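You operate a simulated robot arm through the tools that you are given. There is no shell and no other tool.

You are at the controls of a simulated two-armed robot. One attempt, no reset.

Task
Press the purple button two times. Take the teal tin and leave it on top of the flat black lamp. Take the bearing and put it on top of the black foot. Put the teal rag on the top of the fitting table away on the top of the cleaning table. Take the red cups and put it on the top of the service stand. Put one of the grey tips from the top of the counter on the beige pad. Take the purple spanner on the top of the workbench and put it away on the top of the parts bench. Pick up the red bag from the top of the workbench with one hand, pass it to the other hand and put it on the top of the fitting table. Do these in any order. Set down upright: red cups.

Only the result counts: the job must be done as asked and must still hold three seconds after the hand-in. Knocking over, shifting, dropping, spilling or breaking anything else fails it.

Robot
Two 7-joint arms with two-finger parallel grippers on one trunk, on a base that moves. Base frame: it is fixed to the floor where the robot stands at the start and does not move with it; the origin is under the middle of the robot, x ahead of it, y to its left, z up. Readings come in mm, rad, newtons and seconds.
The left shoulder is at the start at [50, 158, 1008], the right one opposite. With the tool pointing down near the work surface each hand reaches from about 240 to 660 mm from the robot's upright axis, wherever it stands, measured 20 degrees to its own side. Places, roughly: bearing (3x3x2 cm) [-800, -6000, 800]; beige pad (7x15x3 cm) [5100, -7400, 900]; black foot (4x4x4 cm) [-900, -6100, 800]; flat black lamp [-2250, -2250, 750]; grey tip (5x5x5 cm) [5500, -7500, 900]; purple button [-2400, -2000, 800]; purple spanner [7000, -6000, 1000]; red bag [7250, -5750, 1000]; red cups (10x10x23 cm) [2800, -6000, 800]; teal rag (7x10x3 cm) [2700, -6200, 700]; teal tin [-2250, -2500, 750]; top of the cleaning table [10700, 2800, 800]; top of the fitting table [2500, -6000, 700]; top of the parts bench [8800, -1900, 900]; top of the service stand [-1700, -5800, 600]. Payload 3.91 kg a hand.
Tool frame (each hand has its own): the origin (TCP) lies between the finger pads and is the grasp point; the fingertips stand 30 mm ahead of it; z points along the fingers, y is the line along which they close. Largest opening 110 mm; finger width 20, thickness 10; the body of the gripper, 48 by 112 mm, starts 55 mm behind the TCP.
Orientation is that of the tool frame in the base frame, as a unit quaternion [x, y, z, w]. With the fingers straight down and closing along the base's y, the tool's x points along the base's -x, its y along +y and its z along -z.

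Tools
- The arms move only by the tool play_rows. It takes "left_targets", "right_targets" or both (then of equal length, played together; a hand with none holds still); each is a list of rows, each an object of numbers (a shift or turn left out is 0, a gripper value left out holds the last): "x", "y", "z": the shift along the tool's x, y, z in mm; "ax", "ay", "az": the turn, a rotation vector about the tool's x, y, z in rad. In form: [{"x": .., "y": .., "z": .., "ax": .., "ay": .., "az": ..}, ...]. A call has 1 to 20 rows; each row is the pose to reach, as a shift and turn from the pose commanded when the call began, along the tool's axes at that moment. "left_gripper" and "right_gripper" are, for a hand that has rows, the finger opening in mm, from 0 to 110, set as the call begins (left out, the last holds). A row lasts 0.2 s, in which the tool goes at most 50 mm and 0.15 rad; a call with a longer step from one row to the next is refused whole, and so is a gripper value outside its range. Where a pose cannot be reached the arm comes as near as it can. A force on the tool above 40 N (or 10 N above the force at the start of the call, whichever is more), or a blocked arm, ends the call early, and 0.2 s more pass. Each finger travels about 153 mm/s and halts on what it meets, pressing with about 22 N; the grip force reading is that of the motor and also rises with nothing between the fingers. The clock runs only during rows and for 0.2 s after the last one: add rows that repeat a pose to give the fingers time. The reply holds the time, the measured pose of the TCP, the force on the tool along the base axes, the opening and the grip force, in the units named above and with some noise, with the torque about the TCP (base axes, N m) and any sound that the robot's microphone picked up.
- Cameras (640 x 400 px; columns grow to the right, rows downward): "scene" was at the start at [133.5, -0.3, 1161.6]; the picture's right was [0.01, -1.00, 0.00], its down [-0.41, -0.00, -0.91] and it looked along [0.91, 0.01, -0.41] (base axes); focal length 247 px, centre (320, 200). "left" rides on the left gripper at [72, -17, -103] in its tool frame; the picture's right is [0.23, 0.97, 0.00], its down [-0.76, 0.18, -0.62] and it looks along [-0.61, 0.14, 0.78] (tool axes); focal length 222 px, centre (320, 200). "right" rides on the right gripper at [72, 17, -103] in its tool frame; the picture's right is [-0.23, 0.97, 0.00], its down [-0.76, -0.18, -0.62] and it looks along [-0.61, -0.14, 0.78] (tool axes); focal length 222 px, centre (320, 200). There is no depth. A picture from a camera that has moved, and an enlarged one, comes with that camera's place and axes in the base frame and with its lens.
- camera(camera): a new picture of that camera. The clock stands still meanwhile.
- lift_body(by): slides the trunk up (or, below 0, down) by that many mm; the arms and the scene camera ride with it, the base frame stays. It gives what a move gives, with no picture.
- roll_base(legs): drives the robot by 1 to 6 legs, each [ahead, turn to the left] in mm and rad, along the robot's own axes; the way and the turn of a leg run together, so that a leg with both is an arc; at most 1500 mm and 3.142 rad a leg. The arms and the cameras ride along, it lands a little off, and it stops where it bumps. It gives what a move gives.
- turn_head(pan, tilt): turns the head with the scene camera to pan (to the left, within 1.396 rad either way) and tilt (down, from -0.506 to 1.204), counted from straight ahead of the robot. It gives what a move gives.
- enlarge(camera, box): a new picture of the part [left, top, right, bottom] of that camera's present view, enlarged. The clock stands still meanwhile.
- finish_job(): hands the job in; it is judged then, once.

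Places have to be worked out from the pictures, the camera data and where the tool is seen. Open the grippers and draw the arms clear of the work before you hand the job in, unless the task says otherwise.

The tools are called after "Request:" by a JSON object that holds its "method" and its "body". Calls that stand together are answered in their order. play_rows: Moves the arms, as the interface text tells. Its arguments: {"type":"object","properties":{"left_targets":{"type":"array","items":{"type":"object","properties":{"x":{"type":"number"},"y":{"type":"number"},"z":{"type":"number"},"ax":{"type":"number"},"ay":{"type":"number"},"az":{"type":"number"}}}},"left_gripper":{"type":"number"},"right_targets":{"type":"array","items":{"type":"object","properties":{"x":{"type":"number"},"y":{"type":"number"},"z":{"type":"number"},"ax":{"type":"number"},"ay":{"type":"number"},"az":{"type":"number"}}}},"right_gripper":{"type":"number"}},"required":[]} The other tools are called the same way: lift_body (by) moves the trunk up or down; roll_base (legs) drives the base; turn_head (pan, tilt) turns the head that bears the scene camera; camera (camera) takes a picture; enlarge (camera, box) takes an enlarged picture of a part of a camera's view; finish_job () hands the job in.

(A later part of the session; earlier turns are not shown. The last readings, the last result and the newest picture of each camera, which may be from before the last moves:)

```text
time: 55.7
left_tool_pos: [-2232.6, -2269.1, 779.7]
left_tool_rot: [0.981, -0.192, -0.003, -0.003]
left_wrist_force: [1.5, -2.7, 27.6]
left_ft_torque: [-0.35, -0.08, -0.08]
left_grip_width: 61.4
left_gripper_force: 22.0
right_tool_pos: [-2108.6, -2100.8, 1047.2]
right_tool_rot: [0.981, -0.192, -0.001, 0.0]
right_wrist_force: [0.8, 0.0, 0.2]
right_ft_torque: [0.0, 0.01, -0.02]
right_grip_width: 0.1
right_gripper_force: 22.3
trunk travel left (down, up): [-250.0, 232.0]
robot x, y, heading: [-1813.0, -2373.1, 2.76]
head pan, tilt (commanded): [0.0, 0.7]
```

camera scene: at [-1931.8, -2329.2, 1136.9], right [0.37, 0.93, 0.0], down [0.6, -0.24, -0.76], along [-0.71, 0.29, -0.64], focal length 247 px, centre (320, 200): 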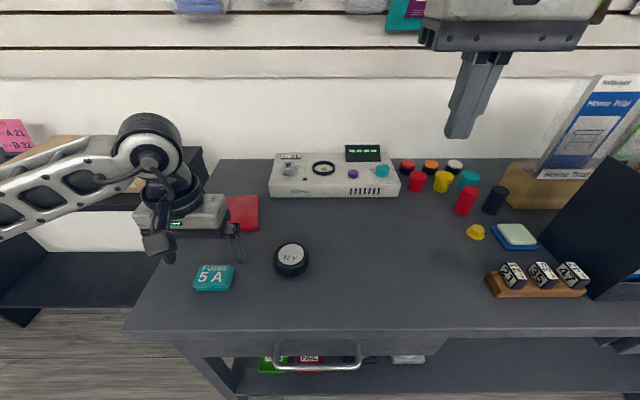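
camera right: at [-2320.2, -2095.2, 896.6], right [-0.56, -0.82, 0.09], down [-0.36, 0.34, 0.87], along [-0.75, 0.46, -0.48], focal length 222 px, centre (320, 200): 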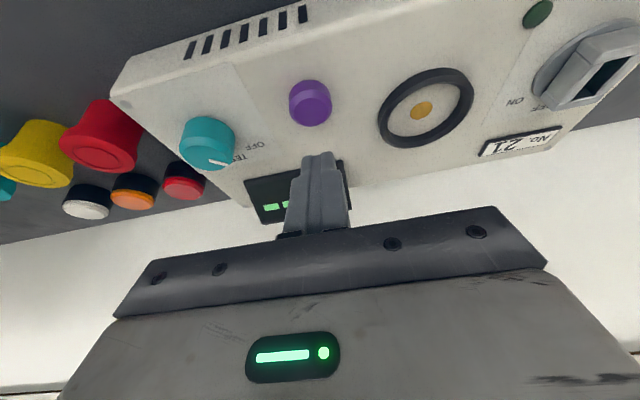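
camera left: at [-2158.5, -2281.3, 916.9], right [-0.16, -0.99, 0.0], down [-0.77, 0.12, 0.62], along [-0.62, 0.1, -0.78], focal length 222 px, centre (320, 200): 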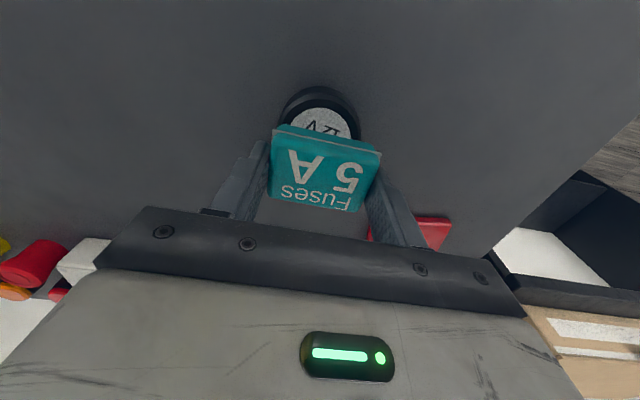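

Contact at ~27 N: tin rests on the lamp. I relax the push by 3 mm and open the gripper, then rise.

Request:
{"method": "play_rows", "body": {"left_targets": [{"z": -3}, {"z": -3}]}}

Request:
{"method": "play_rows", "body": {"left_gripper": 90, "left_targets": [{"z": 0}, {"z": 0}, {"z": -1}, {"z": -15}, {"z": -45}, {"z": -90}]}}

Request:
{"method": "camera", "body": {"camera": "left"}}

Request:
{"method": "enlarge", "body": {"camera": "scene", "box": [200, 180, 400, 305]}}

```text
time: 56.3
left_tool_pos: [-2232.9, -2268.2, 780.2]
left_tool_rot: [0.981, -0.192, -0.002, 0.0]
left_wrist_force: [-0.2, 3.2, 12.6]
left_ft_torque: [0.13, 0.14, 0.0]
left_grip_width: 61.4
left_gripper_force: 22.2
right_tool_pos: [-2109.2, -2099.0, 1045.5]
right_tool_rot: [0.981, -0.193, -0.001, 0.0]
right_wrist_force: [-0.5, 0.1, 1.7]
right_ft_torque: [0.0, -0.01, -0.01]
right_grip_width: 0.0
right_gripper_force: 22.0
trunk travel left (down, up): [-250.0, 232.0]
robot x, y, heading: [-1817.6, -2375.6, 2.756]
head pan, tilt (commanded): [0.0, 0.7]
```

```text
time: 57.7
left_tool_pos: [-2233.0, -2269.9, 871.4]
left_tool_rot: [0.981, -0.192, -0.001, -0.001]
left_wrist_force: [0.0, 0.0, -0.3]
left_ft_torque: [0.04, -0.02, -0.01]
left_grip_width: 90.0
left_gripper_force: 0.1
right_tool_pos: [-2109.8, -2098.6, 1044.1]
right_tool_rot: [0.981, -0.192, 0.0, 0.0]
right_wrist_force: [0.1, -0.1, 0.1]
right_ft_torque: [0.0, 0.04, -0.05]
right_grip_width: 0.0
right_gripper_force: 21.8
trunk travel left (down, up): [-250.0, 232.0]
robot x, y, heading: [-1818.9, -2378.1, 2.757]
head pan, tilt (commanded): [0.0, 0.7]
```

```text
taken
camera left: at [-2158.7, -2281.6, 975.1], right [-0.16, -0.99, 0.0], down [-0.77, 0.12, 0.62], along [-0.62, 0.1, -0.78], focal length 222 px, centre (320, 200)
```

left: 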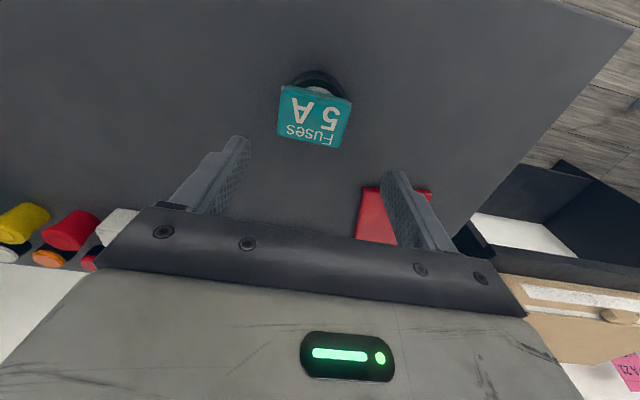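

```text
3.20 times, centred on (300, 242) of scene
camera zoom: at [-1931.7, -2329.2, 1136.8], right [0.37, 0.93, 0.0], down [0.6, -0.24, -0.77], along [-0.71, 0.29, -0.64], focal length 791 px, centre (384, 64)
```

zoom: 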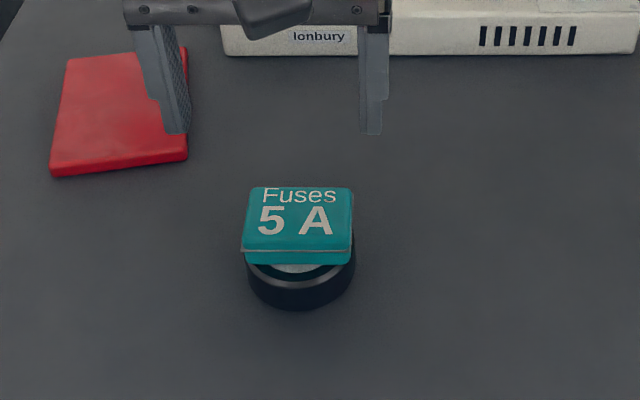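

The tin rests flat and centred on the lamp. I return the left hand to its carry pose, open the right gripper, then back away from the bench.

Request:
{"method": "play_rows", "body": {"right_gripper": 110, "right_targets": [{"z": 0}, {"z": 0}, {"z": 0}, {"z": 0}, {"z": 0}], "left_gripper": 110, "left_targets": [{"x": 0, "y": 0, "z": -40}, {"x": 10, "y": 16, "z": -80}, {"x": 20, "y": 33, "z": -120}, {"x": 30, "y": 50, "z": -155}, {"x": 41, "y": 66, "z": -186}]}}

Request:
{"method": "roll_base", "body": {"legs": [[-400, 0], [0, 2.2]]}}

Request:
{"method": "turn_head", "body": {"pan": 0.0, "tilt": 0.3}}

Request:
{"method": "camera", "body": {"camera": "scene"}}

```text
time: 58.9
left_tool_pos: [-2217.5, -2348.8, 1056.4]
left_tool_rot: [0.982, -0.191, 0.0, 0.0]
left_wrist_force: [0.7, -0.1, 0.5]
left_ft_torque: [0.0, -0.07, 0.01]
left_grip_width: 110.1
left_gripper_force: 0.0
right_tool_pos: [-2110.3, -2099.8, 1045.0]
right_tool_rot: [0.981, -0.192, 0.0, 0.001]
right_wrist_force: [0.7, 0.3, 0.0]
right_ft_torque: [0.01, -0.02, 0.0]
right_grip_width: 109.9
right_gripper_force: 0.0
trunk travel left (down, up): [-250.0, 232.0]
robot x, y, heading: [-1816.0, -2377.2, 2.758]
head pan, tilt (commanded): [0.0, 0.7]
```

```text
time: 66.6
left_tool_pos: [-1241.6, -2872.2, 1055.5]
left_tool_rot: [0.628, 0.778, 0.0, 0.0]
left_wrist_force: [-0.3, 0.4, -0.1]
left_ft_torque: [0.0, 0.01, -0.01]
left_grip_width: 109.8
left_gripper_force: 0.0
right_tool_pos: [-1507.9, -2923.0, 1044.3]
right_tool_rot: [0.628, 0.778, 0.0, 0.0]
right_wrist_force: [0.3, -0.5, 0.1]
right_ft_torque: [-0.02, 0.01, 0.01]
right_grip_width: 110.0
right_gripper_force: 0.1
trunk travel left (down, up): [-250.0, 232.0]
robot x, y, heading: [-1444.8, -2521.0, -1.349]
head pan, tilt (commanded): [0.0, 0.7]
```

```text
time: 67.5
left_tool_pos: [-1241.2, -2872.6, 1056.4]
left_tool_rot: [0.629, 0.778, 0.0, 0.0]
left_wrist_force: [-0.3, 0.2, -0.4]
left_ft_torque: [-0.03, 0.02, 0.0]
left_grip_width: 109.9
left_gripper_force: 0.0
right_tool_pos: [-1508.2, -2922.6, 1045.9]
right_tool_rot: [0.628, 0.778, -0.001, 0.0]
right_wrist_force: [-0.2, 0.6, 0.2]
right_ft_torque: [0.0, 0.01, 0.02]
right_grip_width: 110.0
right_gripper_force: 0.1
trunk travel left (down, up): [-250.0, 232.0]
robot x, y, heading: [-1444.7, -2525.3, -1.352]
head pan, tilt (commanded): [0.0, 0.3]
```

```text
taken
camera scene: at [-1415.2, -2657.0, 1172.9], right [-0.98, -0.21, 0.0], down [-0.06, 0.29, -0.96], along [0.2, -0.93, -0.3], focal length 247 px, centre (320, 200)
```

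scene: 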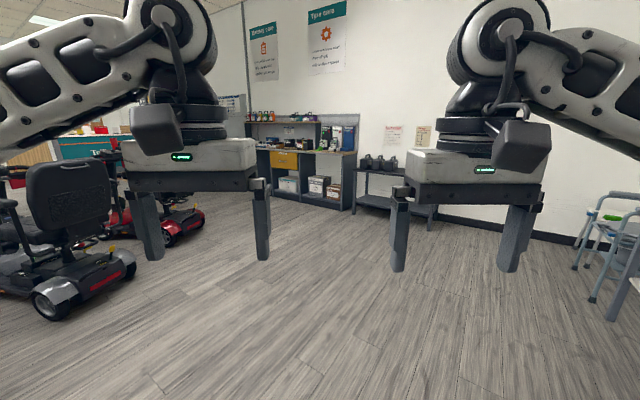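

The bench with shelves and the low stand are ahead. I drive to ~1.2 m in front of the bearing area, squared to the wall (heading ≈ −1.935).

Request:
{"method": "roll_base", "body": {"legs": [[0, 0.208], [1300, 0], [1288, 0], [0, -0.79]]}}

Request:
{"method": "turn_head", "body": {"pan": 0.0, "tilt": 0.45}}

Request:
{"method": "camera", "body": {"camera": "scene"}}

Request:
{"method": "turn_head", "body": {"pan": -0.9, "tilt": 0.35}}

Request:
{"method": "camera", "body": {"camera": "scene"}}

Request:
{"method": "turn_head", "body": {"pan": 1.2, "tilt": 0.35}}

Request:
{"method": "camera", "body": {"camera": "scene"}}

```text
time: 83.0
left_tool_pos: [-314.0, -5253.2, 1056.1]
left_tool_rot: [0.812, 0.583, -0.001, 0.001]
left_wrist_force: [1.2, -0.3, -0.2]
left_ft_torque: [0.01, 0.02, 0.01]
left_grip_width: 110.1
left_gripper_force: 0.0
right_tool_pos: [-567.8, -5160.1, 1044.7]
right_tool_rot: [0.813, 0.582, 0.0, 0.0]
right_wrist_force: [-0.1, 0.3, -0.2]
right_ft_torque: [0.01, -0.03, -0.02]
right_grip_width: 110.0
right_gripper_force: 0.0
trunk travel left (down, up): [-250.0, 232.0]
robot x, y, heading: [-305.6, -4852.3, -1.896]
head pan, tilt (commanded): [0.0, 0.3]
```

```text
time: 83.7
left_tool_pos: [-313.4, -5253.9, 1055.5]
left_tool_rot: [0.813, 0.583, -0.001, 0.0]
left_wrist_force: [0.4, 0.1, 0.6]
left_ft_torque: [-0.01, 0.0, 0.0]
left_grip_width: 110.0
left_gripper_force: 0.2
right_tool_pos: [-567.8, -5160.8, 1045.7]
right_tool_rot: [0.813, 0.583, 0.0, 0.0]
right_wrist_force: [-0.3, 0.4, -0.6]
right_ft_torque: [0.02, -0.02, -0.01]
right_grip_width: 110.0
right_gripper_force: 0.1
trunk travel left (down, up): [-250.0, 232.0]
robot x, y, heading: [-312.0, -4855.2, -1.894]
head pan, tilt (commanded): [0.0, 0.45]
```

```text
taken
camera scene: at [-350.8, -4977.9, 1159.1], right [-0.95, 0.32, 0.0], down [0.14, 0.41, -0.9], along [-0.29, -0.85, -0.43], focal length 247 px, centre (320, 200)
```

scene: 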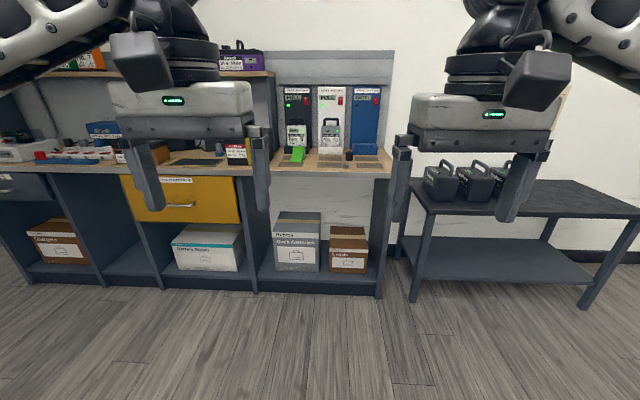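

```text
time: 84.8
left_tool_pos: [-313.3, -5253.2, 1056.6]
left_tool_rot: [0.812, 0.583, -0.001, 0.0]
left_wrist_force: [-0.7, -1.2, -1.2]
left_ft_torque: [0.02, 0.01, 0.0]
left_grip_width: 110.0
left_gripper_force: 0.0
right_tool_pos: [-567.9, -5160.2, 1045.1]
right_tool_rot: [0.813, 0.583, 0.0, 0.001]
right_wrist_force: [0.3, 0.1, 0.6]
right_ft_torque: [0.0, -0.02, -0.02]
right_grip_width: 110.2
right_gripper_force: 0.1
trunk travel left (down, up): [-250.0, 232.0]
robot x, y, heading: [-309.2, -4855.5, -1.895]
head pan, tilt (commanded): [-0.901, 0.351]
```

```text
taken
camera scene: at [-409.1, -4922.4, 1168.2], right [-0.34, 0.94, 0.0], down [0.32, 0.12, -0.94], along [-0.88, -0.32, -0.34], focal length 247 px, centre (320, 200)
```

scene: 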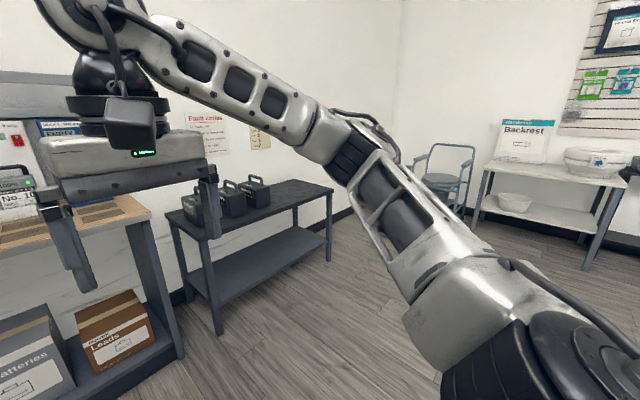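

```text
time: 86.8
left_tool_pos: [-313.5, -5253.1, 1055.7]
left_tool_rot: [0.813, 0.582, 0.0, 0.0]
left_wrist_force: [0.6, 0.0, -0.2]
left_ft_torque: [-0.03, 0.02, -0.02]
left_grip_width: 109.8
left_gripper_force: 0.2
right_tool_pos: [-568.1, -5160.5, 1044.6]
right_tool_rot: [0.813, 0.582, 0.0, 0.0]
right_wrist_force: [-1.0, -0.1, -0.5]
right_ft_torque: [0.01, -0.01, -0.01]
right_grip_width: 109.8
right_gripper_force: 0.2
trunk travel left (down, up): [-250.0, 232.0]
robot x, y, heading: [-307.9, -4851.8, -1.895]
head pan, tilt (commanded): [1.201, 0.351]
```

```text
taken
camera scene: at [-250.0, -4950.3, 1168.2], right [-0.64, -0.77, 0.0], down [-0.26, 0.22, -0.94], along [0.72, -0.6, -0.34], focal length 247 px, centre (320, 200)
```

scene: 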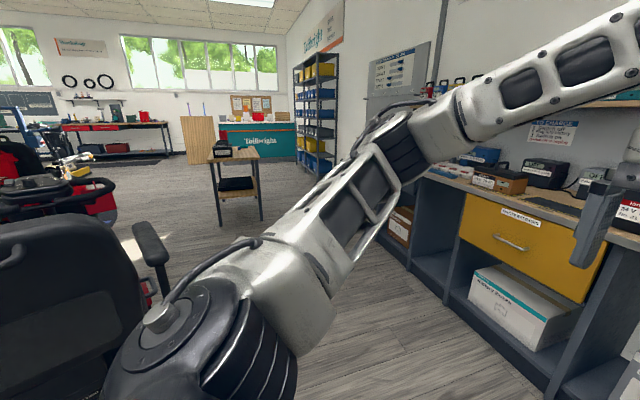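

Bearing and foot should be on the wooden bench top around the battery testers; I look straight again and enlarge there.

Request:
{"method": "turn_head", "body": {"pan": 0.0, "tilt": 0.45}}

Request:
{"method": "enlarge", "body": {"camera": "scene", "box": [260, 80, 400, 180]}}

Request:
{"method": "enlarge", "body": {"camera": "scene", "box": [400, 130, 640, 280]}}

Request:
{"method": "enlarge", "body": {"camera": "scene", "box": [0, 90, 260, 252]}}

```text
time: 88.2
left_tool_pos: [-313.2, -5254.5, 1055.4]
left_tool_rot: [0.812, 0.583, -0.001, 0.0]
left_wrist_force: [-0.8, 0.0, -0.4]
left_ft_torque: [0.0, 0.02, 0.02]
left_grip_width: 110.0
left_gripper_force: 0.1
right_tool_pos: [-567.5, -5160.4, 1046.5]
right_tool_rot: [0.813, 0.582, 0.0, 0.0]
right_wrist_force: [-0.7, 0.1, 0.5]
right_ft_torque: [0.0, 0.01, 0.05]
right_grip_width: 109.9
right_gripper_force: 0.1
trunk travel left (down, up): [-250.0, 232.0]
robot x, y, heading: [-309.4, -4853.0, -1.893]
head pan, tilt (commanded): [0.0, 0.45]
```

```text
4.00 times, centred on (330, 130) of scene
camera zoom: at [-350.7, -4977.9, 1159.0], right [-0.95, 0.32, 0.0], down [0.14, 0.41, -0.9], along [-0.29, -0.85, -0.44], focal length 988 px, centre (280, 480)
```

zoom: 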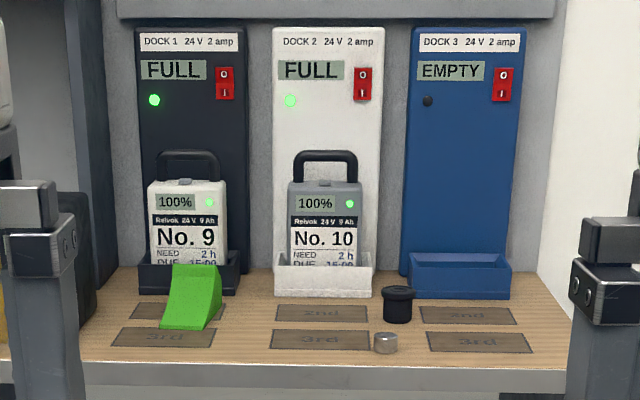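

```text
2.67 times, centred on (520, 205) of scene
camera zoom: at [-350.7, -4977.9, 1159.0], right [-0.95, 0.32, 0.0], down [0.14, 0.41, -0.9], along [-0.29, -0.85, -0.44], focal length 659 px, centre (-213, 187)
```

zoom: 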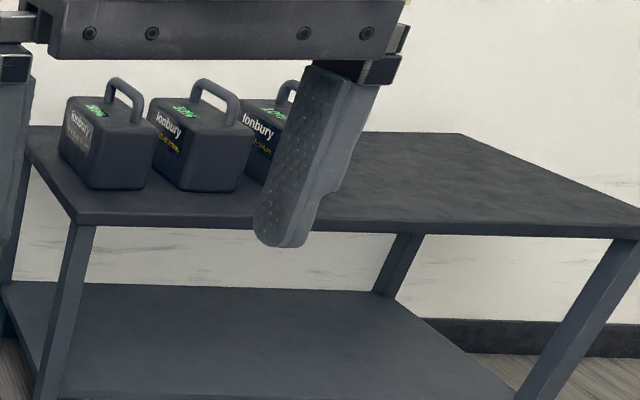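

```text
2.46 times, centred on (130, 171) of scene
camera zoom: at [-350.7, -4977.9, 1159.0], right [-0.95, 0.32, 0.0], down [0.14, 0.41, -0.9], along [-0.29, -0.85, -0.44], focal length 608 px, centre (788, 271)
```

zoom: 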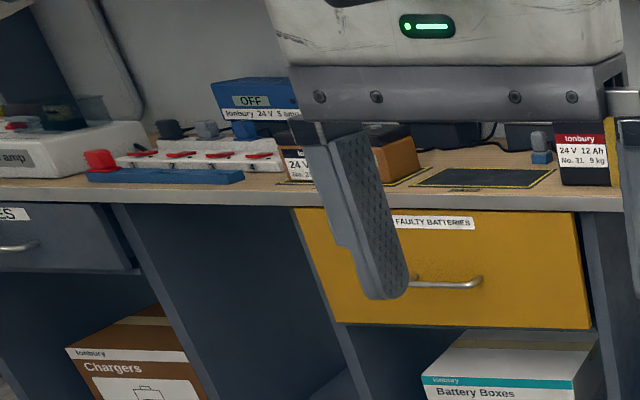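

Found: the bearing is the small grey cylinder (≈[-848,-6050]) and the black foot is the black rubber tip (≈[-917,-6169]) in front of the docks. I drive closer and square up (bench heading ≈ −1.95).

Request:
{"method": "roll_base", "body": {"legs": [[0, 0.018], [740, 0], [0, -0.075]]}}

Request:
{"method": "turn_head", "body": {"pan": -0.1, "tilt": 0.65}}

Request:
{"method": "camera", "body": {"camera": "scene"}}

Request:
{"method": "camera", "body": {"camera": "right"}}

```text
time: 93.1
left_tool_pos: [-564.3, -5970.7, 1057.5]
left_tool_rot: [0.829, 0.559, -0.001, 0.001]
left_wrist_force: [0.5, 0.7, -0.1]
left_ft_torque: [0.01, -0.03, 0.03]
left_grip_width: 110.1
left_gripper_force: 0.1
right_tool_pos: [-813.0, -5863.0, 1045.9]
right_tool_rot: [0.829, 0.559, 0.0, 0.0]
right_wrist_force: [-0.5, 0.2, 0.0]
right_ft_torque: [0.0, -0.03, -0.01]
right_grip_width: 110.2
right_gripper_force: 0.1
trunk travel left (down, up): [-250.0, 232.0]
robot x, y, heading: [-536.2, -5571.9, -1.952]
head pan, tilt (commanded): [0.0, 0.45]
```

```text
time: 93.9
left_tool_pos: [-564.0, -5970.4, 1055.6]
left_tool_rot: [0.829, 0.56, -0.001, 0.0]
left_wrist_force: [0.1, 0.2, 0.4]
left_ft_torque: [0.0, -0.03, -0.02]
left_grip_width: 110.0
left_gripper_force: 0.0
right_tool_pos: [-813.1, -5863.0, 1046.4]
right_tool_rot: [0.829, 0.559, 0.001, 0.0]
right_wrist_force: [0.0, 0.5, -0.6]
right_ft_torque: [0.05, 0.0, 0.0]
right_grip_width: 110.1
right_gripper_force: 0.0
trunk travel left (down, up): [-250.0, 232.0]
robot x, y, heading: [-536.1, -5567.3, -1.953]
head pan, tilt (commanded): [-0.099, 0.649]
```

```text
taken
camera scene: at [-590.8, -5684.6, 1141.2], right [-0.89, 0.46, 0.0], down [0.28, 0.54, -0.8], along [-0.37, -0.71, -0.6], focal length 247 px, centre (320, 200)
```

scene: 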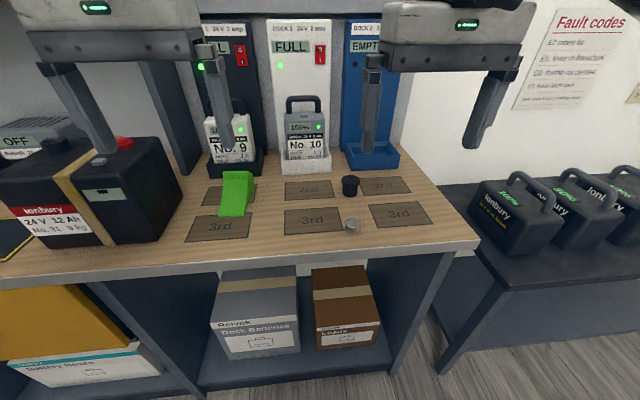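

```text
taken
camera right: at [-769.9, -5801.6, 1149.6], right [0.82, -0.58, 0.0], down [-0.45, -0.64, 0.62], along [-0.36, -0.51, -0.78], focal length 222 px, centre (320, 200)
```

right: 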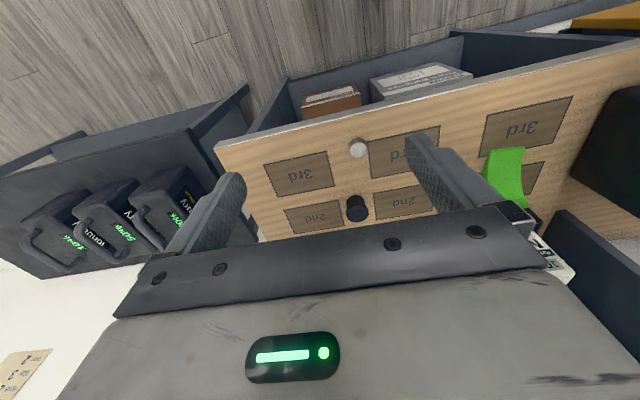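

Both cameras see the bearing and foot; I enlarge them for triangulation.

Request:
{"method": "enlarge", "body": {"camera": "scene", "box": [300, 160, 420, 235]}}

Request:
{"method": "enlarge", "body": {"camera": "right", "box": [300, 120, 428, 230]}}

```text
5.33 times, centred on (360, 198) of scene
camera zoom: at [-590.8, -5684.6, 1141.2], right [-0.89, 0.46, 0.0], down [0.28, 0.54, -0.8], along [-0.37, -0.71, -0.6], focal length 1318 px, centre (107, 213)
```

zoom: 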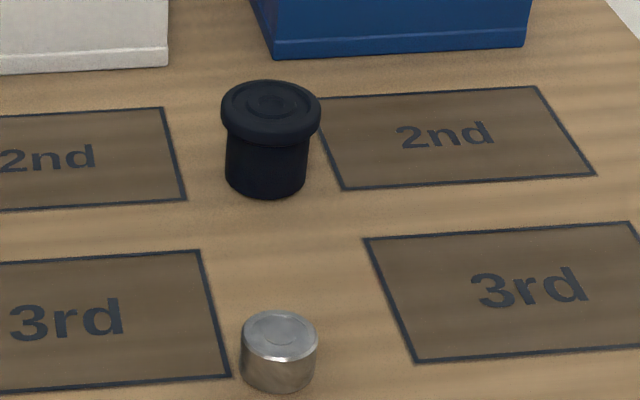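

```text
3.64 times, centred on (364, 175) of right
camera zoom: at [-769.9, -5801.6, 1149.6], right [0.82, -0.58, 0.0], down [-0.45, -0.64, 0.62], along [-0.36, -0.51, -0.78], focal length 808 px, centre (160, 291)
```

zoom: 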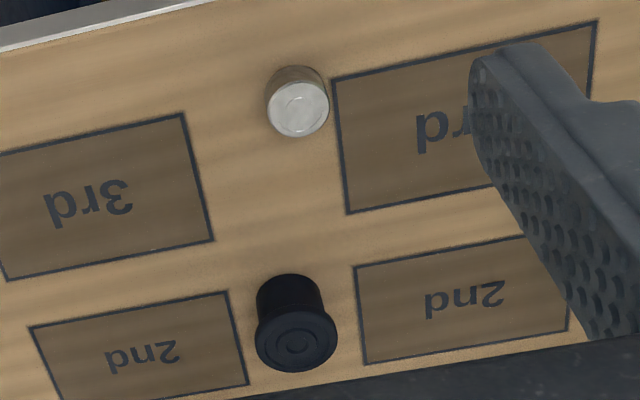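

Bearing top ≈[-812.5,-5971.5,815], foot top ≈[-873,-6073.5,840], bench ≈z 797; both within reach. I move the right hand above the bearing with the gripper half open.

Request:
{"method": "play_rows", "body": {"right_gripper": 70, "right_targets": [{"x": -33, "y": 14, "z": 15}, {"x": -67, "y": 28, "z": 30}, {"x": -100.4, "y": 41.1, "z": 45}, {"x": -100.4, "y": 41.1, "z": 90}, {"x": -100.4, "y": 41.1, "z": 135}, {"x": -100.4, "y": 41.1, "z": 170}, {"x": -100.4, "y": 41.1, "z": 170}]}}

Request:
{"method": "camera", "body": {"camera": "right"}}

Request:
{"method": "enlarge", "body": {"camera": "scene", "box": [280, 100, 440, 240]}}

```text
time: 95.5
left_tool_pos: [-563.2, -5970.4, 1056.9]
left_tool_rot: [0.829, 0.56, 0.0, 0.001]
left_wrist_force: [-0.3, -0.4, -0.4]
left_ft_torque: [0.0, 0.0, -0.01]
left_grip_width: 109.9
left_gripper_force: 0.1
right_tool_pos: [-814.4, -5975.7, 876.2]
right_tool_rot: [0.829, 0.559, 0.0, 0.001]
right_wrist_force: [1.5, 0.1, -0.7]
right_ft_torque: [-0.01, 0.0, 0.01]
right_grip_width: 70.0
right_gripper_force: 0.0
trunk travel left (down, up): [-250.0, 232.0]
robot x, y, heading: [-534.8, -5568.6, -1.954]
head pan, tilt (commanded): [-0.099, 0.649]
```

```text
taken
camera right: at [-771.9, -5912.9, 980.0], right [0.82, -0.58, 0.0], down [-0.45, -0.64, 0.62], along [-0.36, -0.51, -0.78], focal length 222 px, centre (320, 200)
```

right: 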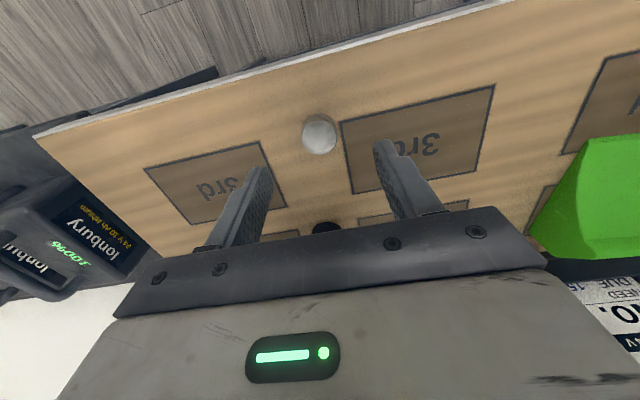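

```text
2.86 times, centred on (360, 170) of scene
camera zoom: at [-590.8, -5684.6, 1141.2], right [-0.89, 0.46, 0.0], down [0.28, 0.54, -0.8], along [-0.37, -0.71, -0.6], focal length 706 px, centre (206, 286)
```

zoom: 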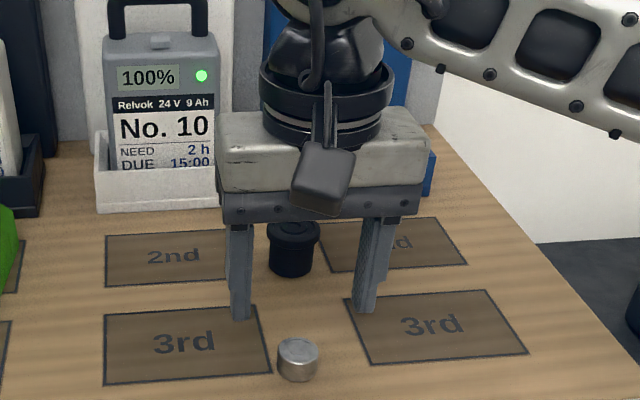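

Bearing is ~5 mm toward me relative to the TCP. I correct and lower to TCP z≈831, then close.

Request:
{"method": "play_rows", "body": {"right_targets": [{"x": 5, "z": 15}, {"x": 5, "z": 32}, {"x": 5, "z": 42}, {"x": 5, "z": 45}, {"x": 5, "z": 45}]}}

Request:
{"method": "camera", "body": {"camera": "right"}}

```text
time: 96.7
left_tool_pos: [-562.6, -5971.3, 1055.8]
left_tool_rot: [0.829, 0.559, -0.001, 0.0]
left_wrist_force: [1.1, -0.6, -0.3]
left_ft_torque: [-0.01, -0.01, -0.02]
left_grip_width: 110.0
left_gripper_force: 0.2
right_tool_pos: [-811.1, -5967.6, 832.4]
right_tool_rot: [0.829, 0.559, 0.0, -0.001]
right_wrist_force: [0.1, -0.2, 0.2]
right_ft_torque: [0.0, -0.03, -0.01]
right_grip_width: 70.2
right_gripper_force: 0.1
trunk travel left (down, up): [-250.0, 232.0]
robot x, y, heading: [-538.0, -5569.8, -1.95]
head pan, tilt (commanded): [-0.099, 0.649]
```

```text
taken
camera right: at [-769.2, -5905.7, 934.9], right [0.82, -0.58, 0.0], down [-0.45, -0.64, 0.62], along [-0.36, -0.51, -0.78], focal length 222 px, centre (320, 200)
```

right: 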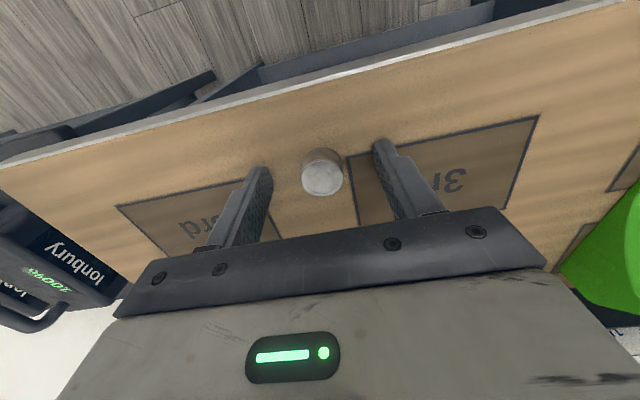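

Bearing is between the fingers with no contact. I lower 3 mm more and close.

Request:
{"method": "play_rows", "body": {"right_targets": [{"z": 3}, {"z": 3}]}}

Request:
{"method": "play_rows", "body": {"right_gripper": 15, "right_targets": [{"z": 0}, {"z": 0}, {"z": 0}, {"z": 0}]}}

```text
time: 97.3
left_tool_pos: [-564.3, -5968.9, 1056.7]
left_tool_rot: [0.829, 0.56, -0.001, 0.001]
left_wrist_force: [-0.6, -0.4, -0.2]
left_ft_torque: [-0.02, 0.02, 0.01]
left_grip_width: 110.0
left_gripper_force: 0.2
right_tool_pos: [-811.6, -5965.8, 831.2]
right_tool_rot: [0.829, 0.559, -0.002, 0.001]
right_wrist_force: [-3.8, -0.4, 9.1]
right_ft_torque: [0.03, -0.05, 0.19]
right_grip_width: 69.4
right_gripper_force: 0.0
trunk travel left (down, up): [-250.0, 232.0]
robot x, y, heading: [-538.0, -5573.4, -1.952]
head pan, tilt (commanded): [-0.099, 0.649]
```

```text
time: 98.3
left_tool_pos: [-563.8, -5969.2, 1056.2]
left_tool_rot: [0.829, 0.559, -0.002, 0.001]
left_wrist_force: [-0.9, -1.0, 0.7]
left_ft_torque: [0.02, 0.0, 0.01]
left_grip_width: 109.8
left_gripper_force: 0.0
right_tool_pos: [-810.6, -5966.5, 829.9]
right_tool_rot: [0.83, 0.558, 0.0, 0.001]
right_wrist_force: [-1.6, -1.2, 17.0]
right_ft_torque: [0.15, 0.02, 0.09]
right_grip_width: 27.0
right_gripper_force: 22.1
trunk travel left (down, up): [-250.0, 232.0]
robot x, y, heading: [-536.9, -5570.6, -1.955]
head pan, tilt (commanded): [-0.099, 0.649]
```

Bench contact confirms top at ≈z 800; bearing gripped at 27 mm. I lift 75 mm and carry it over the foot.

Request:
{"method": "play_rows", "body": {"right_targets": [{"z": -20}, {"z": -50}, {"z": -78}, {"x": -30, "y": -4.5, "z": -78}, {"x": -60, "y": -9, "z": -78}, {"x": -90, "y": -13.5, "z": -78}, {"x": -117, "y": -18, "z": -78}, {"x": -117, "y": -18, "z": -78}, {"x": -117, "y": -18, "z": -78}]}}

Request:
{"method": "camera", "body": {"camera": "right"}}

Request:
{"method": "enlarge", "body": {"camera": "scene", "box": [280, 100, 440, 240]}}

```text
time: 100.3
left_tool_pos: [-564.6, -5970.2, 1055.8]
left_tool_rot: [0.829, 0.559, 0.0, 0.0]
left_wrist_force: [0.8, 0.4, -0.5]
left_ft_torque: [0.03, 0.02, 0.04]
left_grip_width: 110.1
left_gripper_force: 0.0
right_tool_pos: [-871.9, -6069.3, 909.2]
right_tool_rot: [0.829, 0.559, -0.001, 0.0]
right_wrist_force: [0.5, 0.3, -0.7]
right_ft_torque: [0.01, 0.01, -0.03]
right_grip_width: 26.9
right_gripper_force: 21.9
trunk travel left (down, up): [-250.0, 232.0]
robot x, y, heading: [-535.5, -5568.5, -1.955]
head pan, tilt (commanded): [-0.099, 0.649]
```

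```text
taken
camera right: at [-829.7, -6007.6, 1011.9], right [0.82, -0.58, 0.0], down [-0.45, -0.64, 0.62], along [-0.36, -0.51, -0.78], focal length 222 px, centre (320, 200)
```

right: 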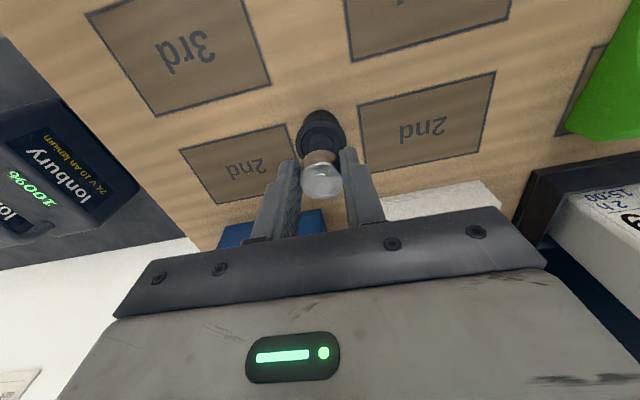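

```text
2.86 times, centred on (360, 170) of scene
camera zoom: at [-590.8, -5684.6, 1141.2], right [-0.89, 0.46, 0.0], down [0.28, 0.54, -0.8], along [-0.37, -0.71, -0.6], focal length 706 px, centre (206, 286)
```

zoom: 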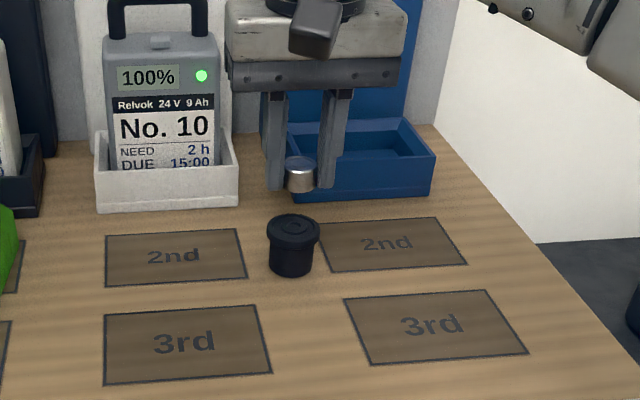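

Lateral alignment matches in the scene view. I enlarge the right-hand view to verify fore-aft alignment.

Request:
{"method": "enlarge", "body": {"camera": "right", "box": [270, 90, 382, 210]}}

```text
3.33 times, centred on (326, 150) of right
camera zoom: at [-829.7, -6007.6, 1011.9], right [0.82, -0.58, 0.0], down [-0.45, -0.64, 0.62], along [-0.36, -0.51, -0.78], focal length 740 px, centre (300, 367)
```

zoom: 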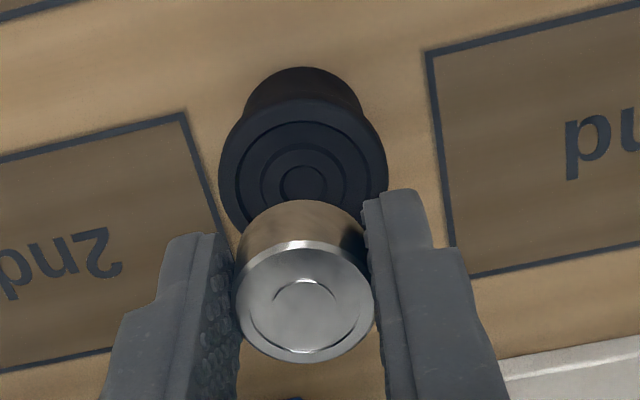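

Bearing is within ~3 mm of the foot's centre; I shift 2.5 mm forward and lower gently toward contact (~35 mm).

Request:
{"method": "play_rows", "body": {"right_targets": [{"x": -2.5, "y": -0.5, "z": 12}, {"x": -2.5, "y": -0.5, "z": 25}, {"x": -2.5, "y": -0.5, "z": 30}, {"x": -2.5, "y": -0.5, "z": 32}, {"x": -2.5, "y": -0.5, "z": 33}, {"x": -2.5, "y": -0.5, "z": 33}]}}

Request:
{"method": "enlarge", "body": {"camera": "scene", "box": [300, 120, 420, 210]}}

```text
time: 101.7
left_tool_pos: [-564.1, -5971.5, 1056.0]
left_tool_rot: [0.829, 0.56, -0.001, 0.0]
left_wrist_force: [-0.2, 0.1, 0.6]
left_ft_torque: [0.0, 0.0, -0.01]
left_grip_width: 110.0
left_gripper_force: 0.0
right_tool_pos: [-872.7, -6071.6, 872.4]
right_tool_rot: [0.829, 0.559, 0.001, 0.0]
right_wrist_force: [0.3, -0.6, -0.5]
right_ft_torque: [0.01, -0.01, 0.0]
right_grip_width: 26.8
right_gripper_force: 22.1
trunk travel left (down, up): [-250.0, 232.0]
robot x, y, heading: [-535.7, -5572.4, -1.954]
head pan, tilt (commanded): [-0.099, 0.649]
```

```text
4.44 times, centred on (360, 165) of scene
camera zoom: at [-590.8, -5684.6, 1141.2], right [-0.89, 0.46, 0.0], down [0.28, 0.54, -0.8], along [-0.37, -0.71, -0.6], focal length 1098 px, centre (142, 356)
```

zoom: 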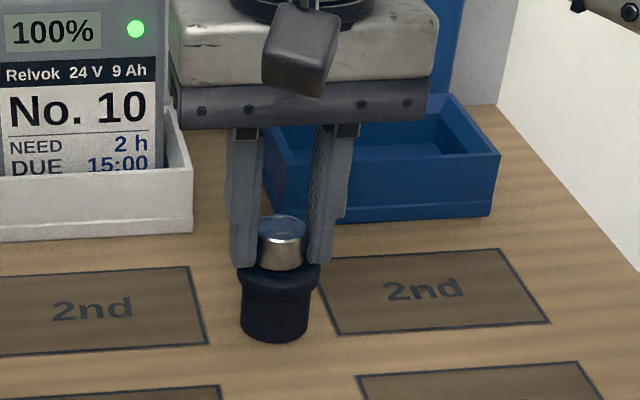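

No contact yet, just above the foot. I continue down in 1 mm steps.

Request:
{"method": "play_rows", "body": {"right_targets": [{"z": 1.5}, {"z": 2.5}, {"z": 3.0}, {"z": 3.0}]}}

```text
time: 102.7
left_tool_pos: [-562.9, -5970.4, 1055.9]
left_tool_rot: [0.829, 0.559, -0.002, 0.0]
left_wrist_force: [-0.5, -0.1, -0.4]
left_ft_torque: [0.03, 0.01, -0.01]
left_grip_width: 110.1
left_gripper_force: 0.0
right_tool_pos: [-873.6, -6070.9, 870.2]
right_tool_rot: [0.829, 0.559, 0.0, 0.0]
right_wrist_force: [0.0, 0.3, 1.7]
right_ft_torque: [-0.05, 0.0, -0.01]
right_grip_width: 26.8
right_gripper_force: 21.4
trunk travel left (down, up): [-250.0, 232.0]
robot x, y, heading: [-535.1, -5567.8, -1.954]
head pan, tilt (commanded): [-0.099, 0.649]
```

Request:
{"method": "play_rows", "body": {"right_targets": [{"z": 1.0}, {"z": 2.0}, {"z": 2.0}]}}

```text
time: 103.5
left_tool_pos: [-562.8, -5969.9, 1056.3]
left_tool_rot: [0.829, 0.559, -0.001, 0.002]
left_wrist_force: [0.2, -0.9, -0.5]
left_ft_torque: [-0.02, -0.01, 0.01]
left_grip_width: 110.0
left_gripper_force: 0.0
right_tool_pos: [-872.3, -6069.3, 869.5]
right_tool_rot: [0.83, 0.558, -0.001, 0.001]
right_wrist_force: [-0.8, -1.5, 14.0]
right_ft_torque: [-0.08, 0.05, -0.01]
right_grip_width: 26.9
right_gripper_force: 21.6
trunk travel left (down, up): [-250.0, 232.0]
robot x, y, heading: [-538.8, -5566.8, -1.951]
head pan, tilt (commanded): [-0.099, 0.649]
```

Light 14 N contact on the foot. I back off 1.5 mm so the fingertips don't drag on it, then open and rise.

Request:
{"method": "play_rows", "body": {"right_targets": [{"z": -2.0}, {"z": -2.0}]}}

Request:
{"method": "play_rows", "body": {"right_gripper": 60, "right_targets": [{"z": 0}, {"z": 0}, {"z": -2}, {"z": -20}, {"z": -55}, {"z": -100}]}}

Request:
{"method": "camera", "body": {"camera": "right"}}

Request:
{"method": "enlarge", "body": {"camera": "scene", "box": [300, 120, 420, 210]}}

```text
time: 104.1
left_tool_pos: [-563.3, -5969.9, 1056.8]
left_tool_rot: [0.829, 0.559, -0.001, -0.001]
left_wrist_force: [0.4, 0.6, 0.2]
left_ft_torque: [-0.03, 0.02, 0.01]
left_grip_width: 110.0
left_gripper_force: 0.0
right_tool_pos: [-871.9, -6070.5, 870.5]
right_tool_rot: [0.829, 0.559, 0.0, 0.0]
right_wrist_force: [0.4, -4.9, 8.4]
right_ft_torque: [-0.24, 0.0, -0.01]
right_grip_width: 26.8
right_gripper_force: 21.8
trunk travel left (down, up): [-250.0, 232.0]
robot x, y, heading: [-538.0, -5569.5, -1.954]
head pan, tilt (commanded): [-0.099, 0.649]
```

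```text
time: 105.5
left_tool_pos: [-563.8, -5970.4, 1057.0]
left_tool_rot: [0.829, 0.56, -0.001, 0.0]
left_wrist_force: [-0.1, -0.2, -0.3]
left_ft_torque: [0.01, -0.05, 0.02]
left_grip_width: 109.8
left_gripper_force: 0.1
right_tool_pos: [-872.2, -6069.7, 970.2]
right_tool_rot: [0.83, 0.558, 0.0, 0.0]
right_wrist_force: [-0.1, 0.3, 0.1]
right_ft_torque: [0.0, -0.01, 0.0]
right_grip_width: 60.1
right_gripper_force: 0.0
trunk travel left (down, up): [-250.0, 232.0]
robot x, y, heading: [-537.8, -5567.1, -1.957]
head pan, tilt (commanded): [-0.099, 0.649]
```

```text
taken
camera right: at [-830.5, -6009.5, 1072.9], right [0.82, -0.58, 0.0], down [-0.45, -0.64, 0.62], along [-0.36, -0.51, -0.78], focal length 222 px, centre (320, 200)
```

right: 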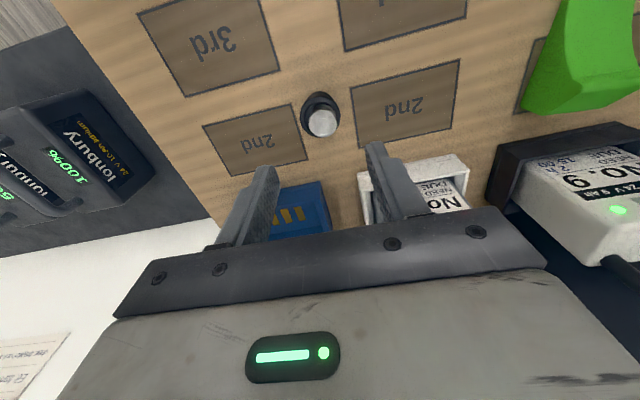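

```text
4.44 times, centred on (360, 165) of scene
camera zoom: at [-590.5, -5684.5, 1141.2], right [-0.89, 0.46, 0.0], down [0.28, 0.54, -0.8], along [-0.37, -0.71, -0.6], focal length 1098 px, centre (142, 356)
```

zoom: 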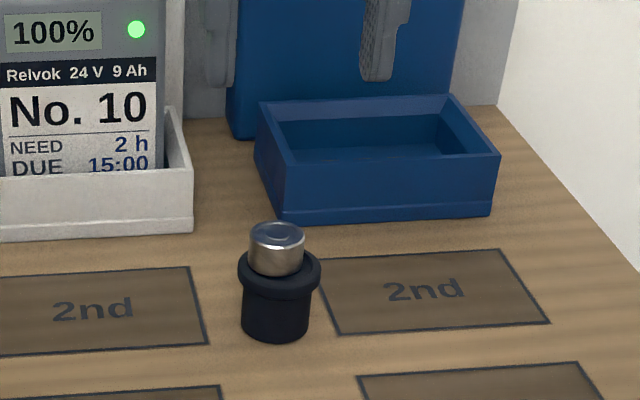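

The bearing sits on top of the foot. I retract the right hand (up, then back) to the carry pose.

Request:
{"method": "play_rows", "body": {"right_gripper": 110, "right_targets": [{"z": -40}, {"z": -76}, {"x": 45, "y": -5, "z": -76}, {"x": 90, "y": -10, "z": -76}, {"x": 135, "y": -15, "z": -76}, {"x": 180, "y": -20, "z": -76}, {"x": 214, "y": -23, "z": -76}]}}

Request:
{"method": "roll_base", "body": {"legs": [[-450, 0], [0, 1.45]]}}

Request:
{"method": "turn_head", "body": {"pan": 0.0, "tilt": 0.4}}

Request:
{"method": "camera", "body": {"camera": "scene"}}

```text
time: 107.1
left_tool_pos: [-563.5, -5970.8, 1056.7]
left_tool_rot: [0.829, 0.559, -0.001, 0.001]
left_wrist_force: [0.0, -0.1, 0.2]
left_ft_torque: [0.01, 0.0, -0.02]
left_grip_width: 109.9
left_gripper_force: 0.1
right_tool_pos: [-814.8, -5861.7, 1045.8]
right_tool_rot: [0.83, 0.558, 0.0, 0.0]
right_wrist_force: [-0.6, 1.1, 0.1]
right_ft_torque: [0.04, 0.03, 0.0]
right_grip_width: 109.7
right_gripper_force: 0.0
right hand out of reach, approached as far as the arm can: row 2
trunk travel left (down, up): [-250.0, 232.0]
robot x, y, heading: [-537.2, -5568.7, -1.95]
head pan, tilt (commanded): [-0.099, 0.649]
```

```text
time: 113.3
left_tool_pos: [23.2, -5232.8, 1055.9]
left_tool_rot: [0.248, 0.969, 0.0, 0.001]
left_wrist_force: [-0.8, 1.1, 0.8]
left_ft_torque: [0.02, -0.04, 0.01]
left_grip_width: 109.8
left_gripper_force: 0.1
right_tool_pos: [-111.5, -5468.3, 1045.5]
right_tool_rot: [0.248, 0.969, 0.0, 0.0]
right_wrist_force: [-0.3, 0.5, -0.5]
right_ft_torque: [-0.01, -0.01, 0.03]
right_grip_width: 110.1
right_gripper_force: 0.0
trunk travel left (down, up): [-250.0, 232.0]
robot x, y, heading: [-371.6, -5161.7, -0.497]
head pan, tilt (commanded): [-0.099, 0.649]
```

```text
time: 114.1
left_tool_pos: [23.9, -5232.9, 1057.5]
left_tool_rot: [0.248, 0.969, 0.0, 0.001]
left_wrist_force: [1.2, -0.9, -0.6]
left_ft_torque: [-0.04, 0.0, 0.0]
left_grip_width: 110.0
left_gripper_force: 0.0
right_tool_pos: [-112.1, -5470.3, 1046.2]
right_tool_rot: [0.249, 0.968, 0.0, 0.0]
right_wrist_force: [0.2, 0.4, -0.2]
right_ft_torque: [-0.01, 0.0, 0.01]
right_grip_width: 110.0
right_gripper_force: 0.0
trunk travel left (down, up): [-250.0, 232.0]
robot x, y, heading: [-371.0, -5157.6, -0.494]
head pan, tilt (commanded): [0.0, 0.4]
```

```text
taken
camera scene: at [-253.0, -5223.6, 1163.6], right [-0.48, -0.88, 0.0], down [-0.34, 0.19, -0.92], along [0.81, -0.44, -0.39], focal length 247 px, centre (320, 200)
```

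scene: 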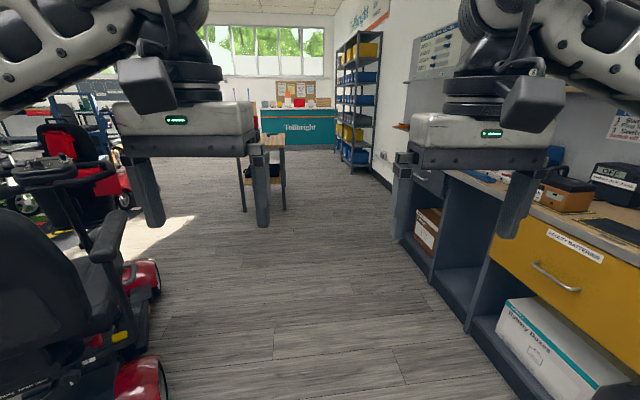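

The fitting table is the small wooden table ahead-left at ≈(2270…2107, −5640…−6050). I drive down the aisle between scooters and bench, then look again.

Request:
{"method": "roll_base", "body": {"legs": [[0, 0.09], [1400, 0]]}}

Request:
{"method": "camera", "body": {"camera": "scene"}}

Request:
{"method": "turn_head", "body": {"pan": 0.6, "tilt": 0.4}}

Request:
{"method": "camera", "body": {"camera": "scene"}}

```text
time: 121.7
left_tool_pos: [1326.7, -5749.6, 1055.7]
left_tool_rot: [0.201, 0.98, -0.001, 0.0]
left_wrist_force: [0.2, -0.4, -0.1]
left_ft_torque: [-0.01, 0.02, 0.03]
left_grip_width: 109.6
left_gripper_force: 0.1
right_tool_pos: [1213.3, -5997.7, 1045.5]
right_tool_rot: [0.202, 0.979, -0.001, 0.0]
right_wrist_force: [-0.1, -0.2, 0.0]
right_ft_torque: [0.0, -0.02, 0.04]
right_grip_width: 109.8
right_gripper_force: 0.0
trunk travel left (down, up): [-250.0, 232.0]
robot x, y, heading: [926.6, -5714.9, -0.404]
head pan, tilt (commanded): [0.0, 0.4]
```

```text
taken
camera scene: at [1049.7, -5767.0, 1163.7], right [-0.39, -0.92, 0.0], down [-0.36, 0.15, -0.92], along [0.85, -0.36, -0.39], focal length 247 px, centre (320, 200)
```

scene: 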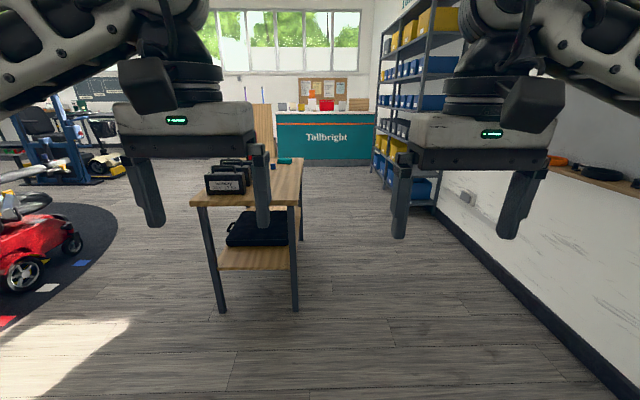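

```text
time: 122.7
left_tool_pos: [1326.1, -5749.6, 1056.3]
left_tool_rot: [0.2, 0.98, 0.0, 0.0]
left_wrist_force: [-0.5, 0.2, 0.4]
left_ft_torque: [0.04, -0.03, 0.0]
left_grip_width: 109.8
left_gripper_force: 0.0
right_tool_pos: [1214.0, -5998.5, 1046.2]
right_tool_rot: [0.202, 0.979, 0.0, 0.0]
right_wrist_force: [-0.8, -0.4, 0.3]
right_ft_torque: [0.0, 0.03, 0.0]
right_grip_width: 110.3
right_gripper_force: 0.1
trunk travel left (down, up): [-250.0, 232.0]
robot x, y, heading: [927.9, -5715.8, -0.402]
head pan, tilt (commanded): [0.6, 0.4]
```

```text
taken
camera scene: at [1055.3, -5712.5, 1163.7], right [0.2, -0.98, 0.0], down [-0.38, -0.08, -0.92], along [0.9, 0.18, -0.39], focal length 247 px, centre (320, 200)
```

scene: 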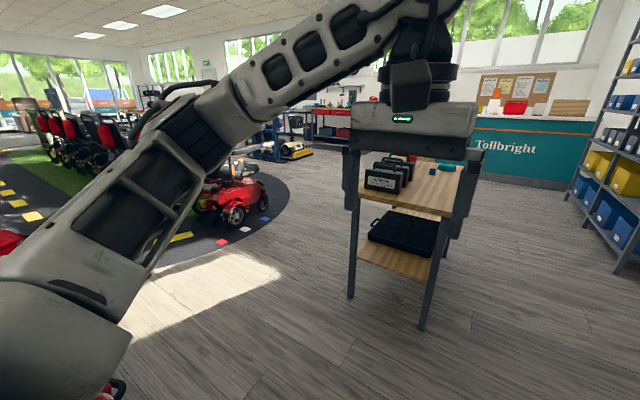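

The fitting table is ~490×860 mm, long axis along my heading. I enlarge its top to identify items before choosing my approach side.

Request:
{"method": "enlarge", "body": {"camera": "scene", "box": [340, 140, 500, 240]}}

Request:
{"method": "turn_head", "body": {"pan": 0.25, "tilt": 0.4}}

Request:
{"method": "camera", "body": {"camera": "scene"}}

```text
4.00 times, centred on (420, 190) of scene
camera zoom: at [1055.3, -5712.5, 1163.7], right [0.2, -0.98, 0.0], down [-0.38, -0.08, -0.92], along [0.9, 0.18, -0.39], focal length 988 px, centre (-80, 240)
```

zoom: 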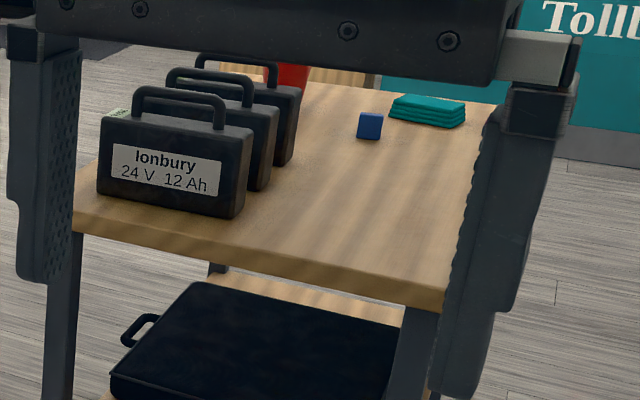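

```text
time: 123.5
left_tool_pos: [1325.5, -5748.2, 1056.2]
left_tool_rot: [0.201, 0.98, 0.0, 0.001]
left_wrist_force: [-0.2, -0.2, 0.4]
left_ft_torque: [-0.03, -0.01, -0.02]
left_grip_width: 109.9
left_gripper_force: 0.1
right_tool_pos: [1213.6, -5998.0, 1045.7]
right_tool_rot: [0.202, 0.979, 0.0, 0.0]
right_wrist_force: [-0.2, -0.5, -0.2]
right_ft_torque: [-0.04, -0.01, -0.01]
right_grip_width: 110.0
right_gripper_force: 0.1
trunk travel left (down, up): [-250.0, 232.0]
robot x, y, heading: [924.1, -5709.2, -0.405]
head pan, tilt (commanded): [0.25, 0.4]
```

```text
taken
camera scene: at [1056.0, -5744.7, 1163.7], right [-0.15, -0.99, 0.0], down [-0.38, 0.06, -0.92], along [0.91, -0.14, -0.39], focal length 247 px, centre (320, 200)
```

scene: 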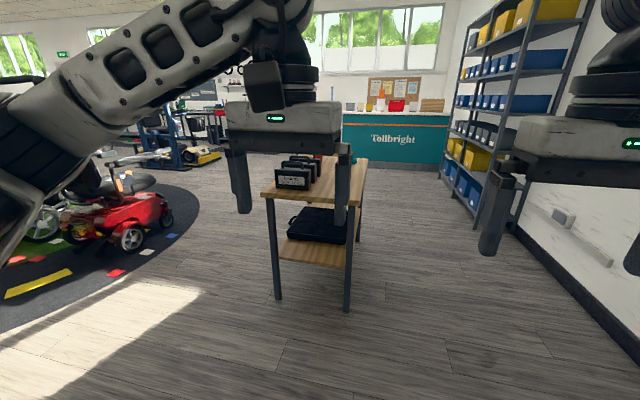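

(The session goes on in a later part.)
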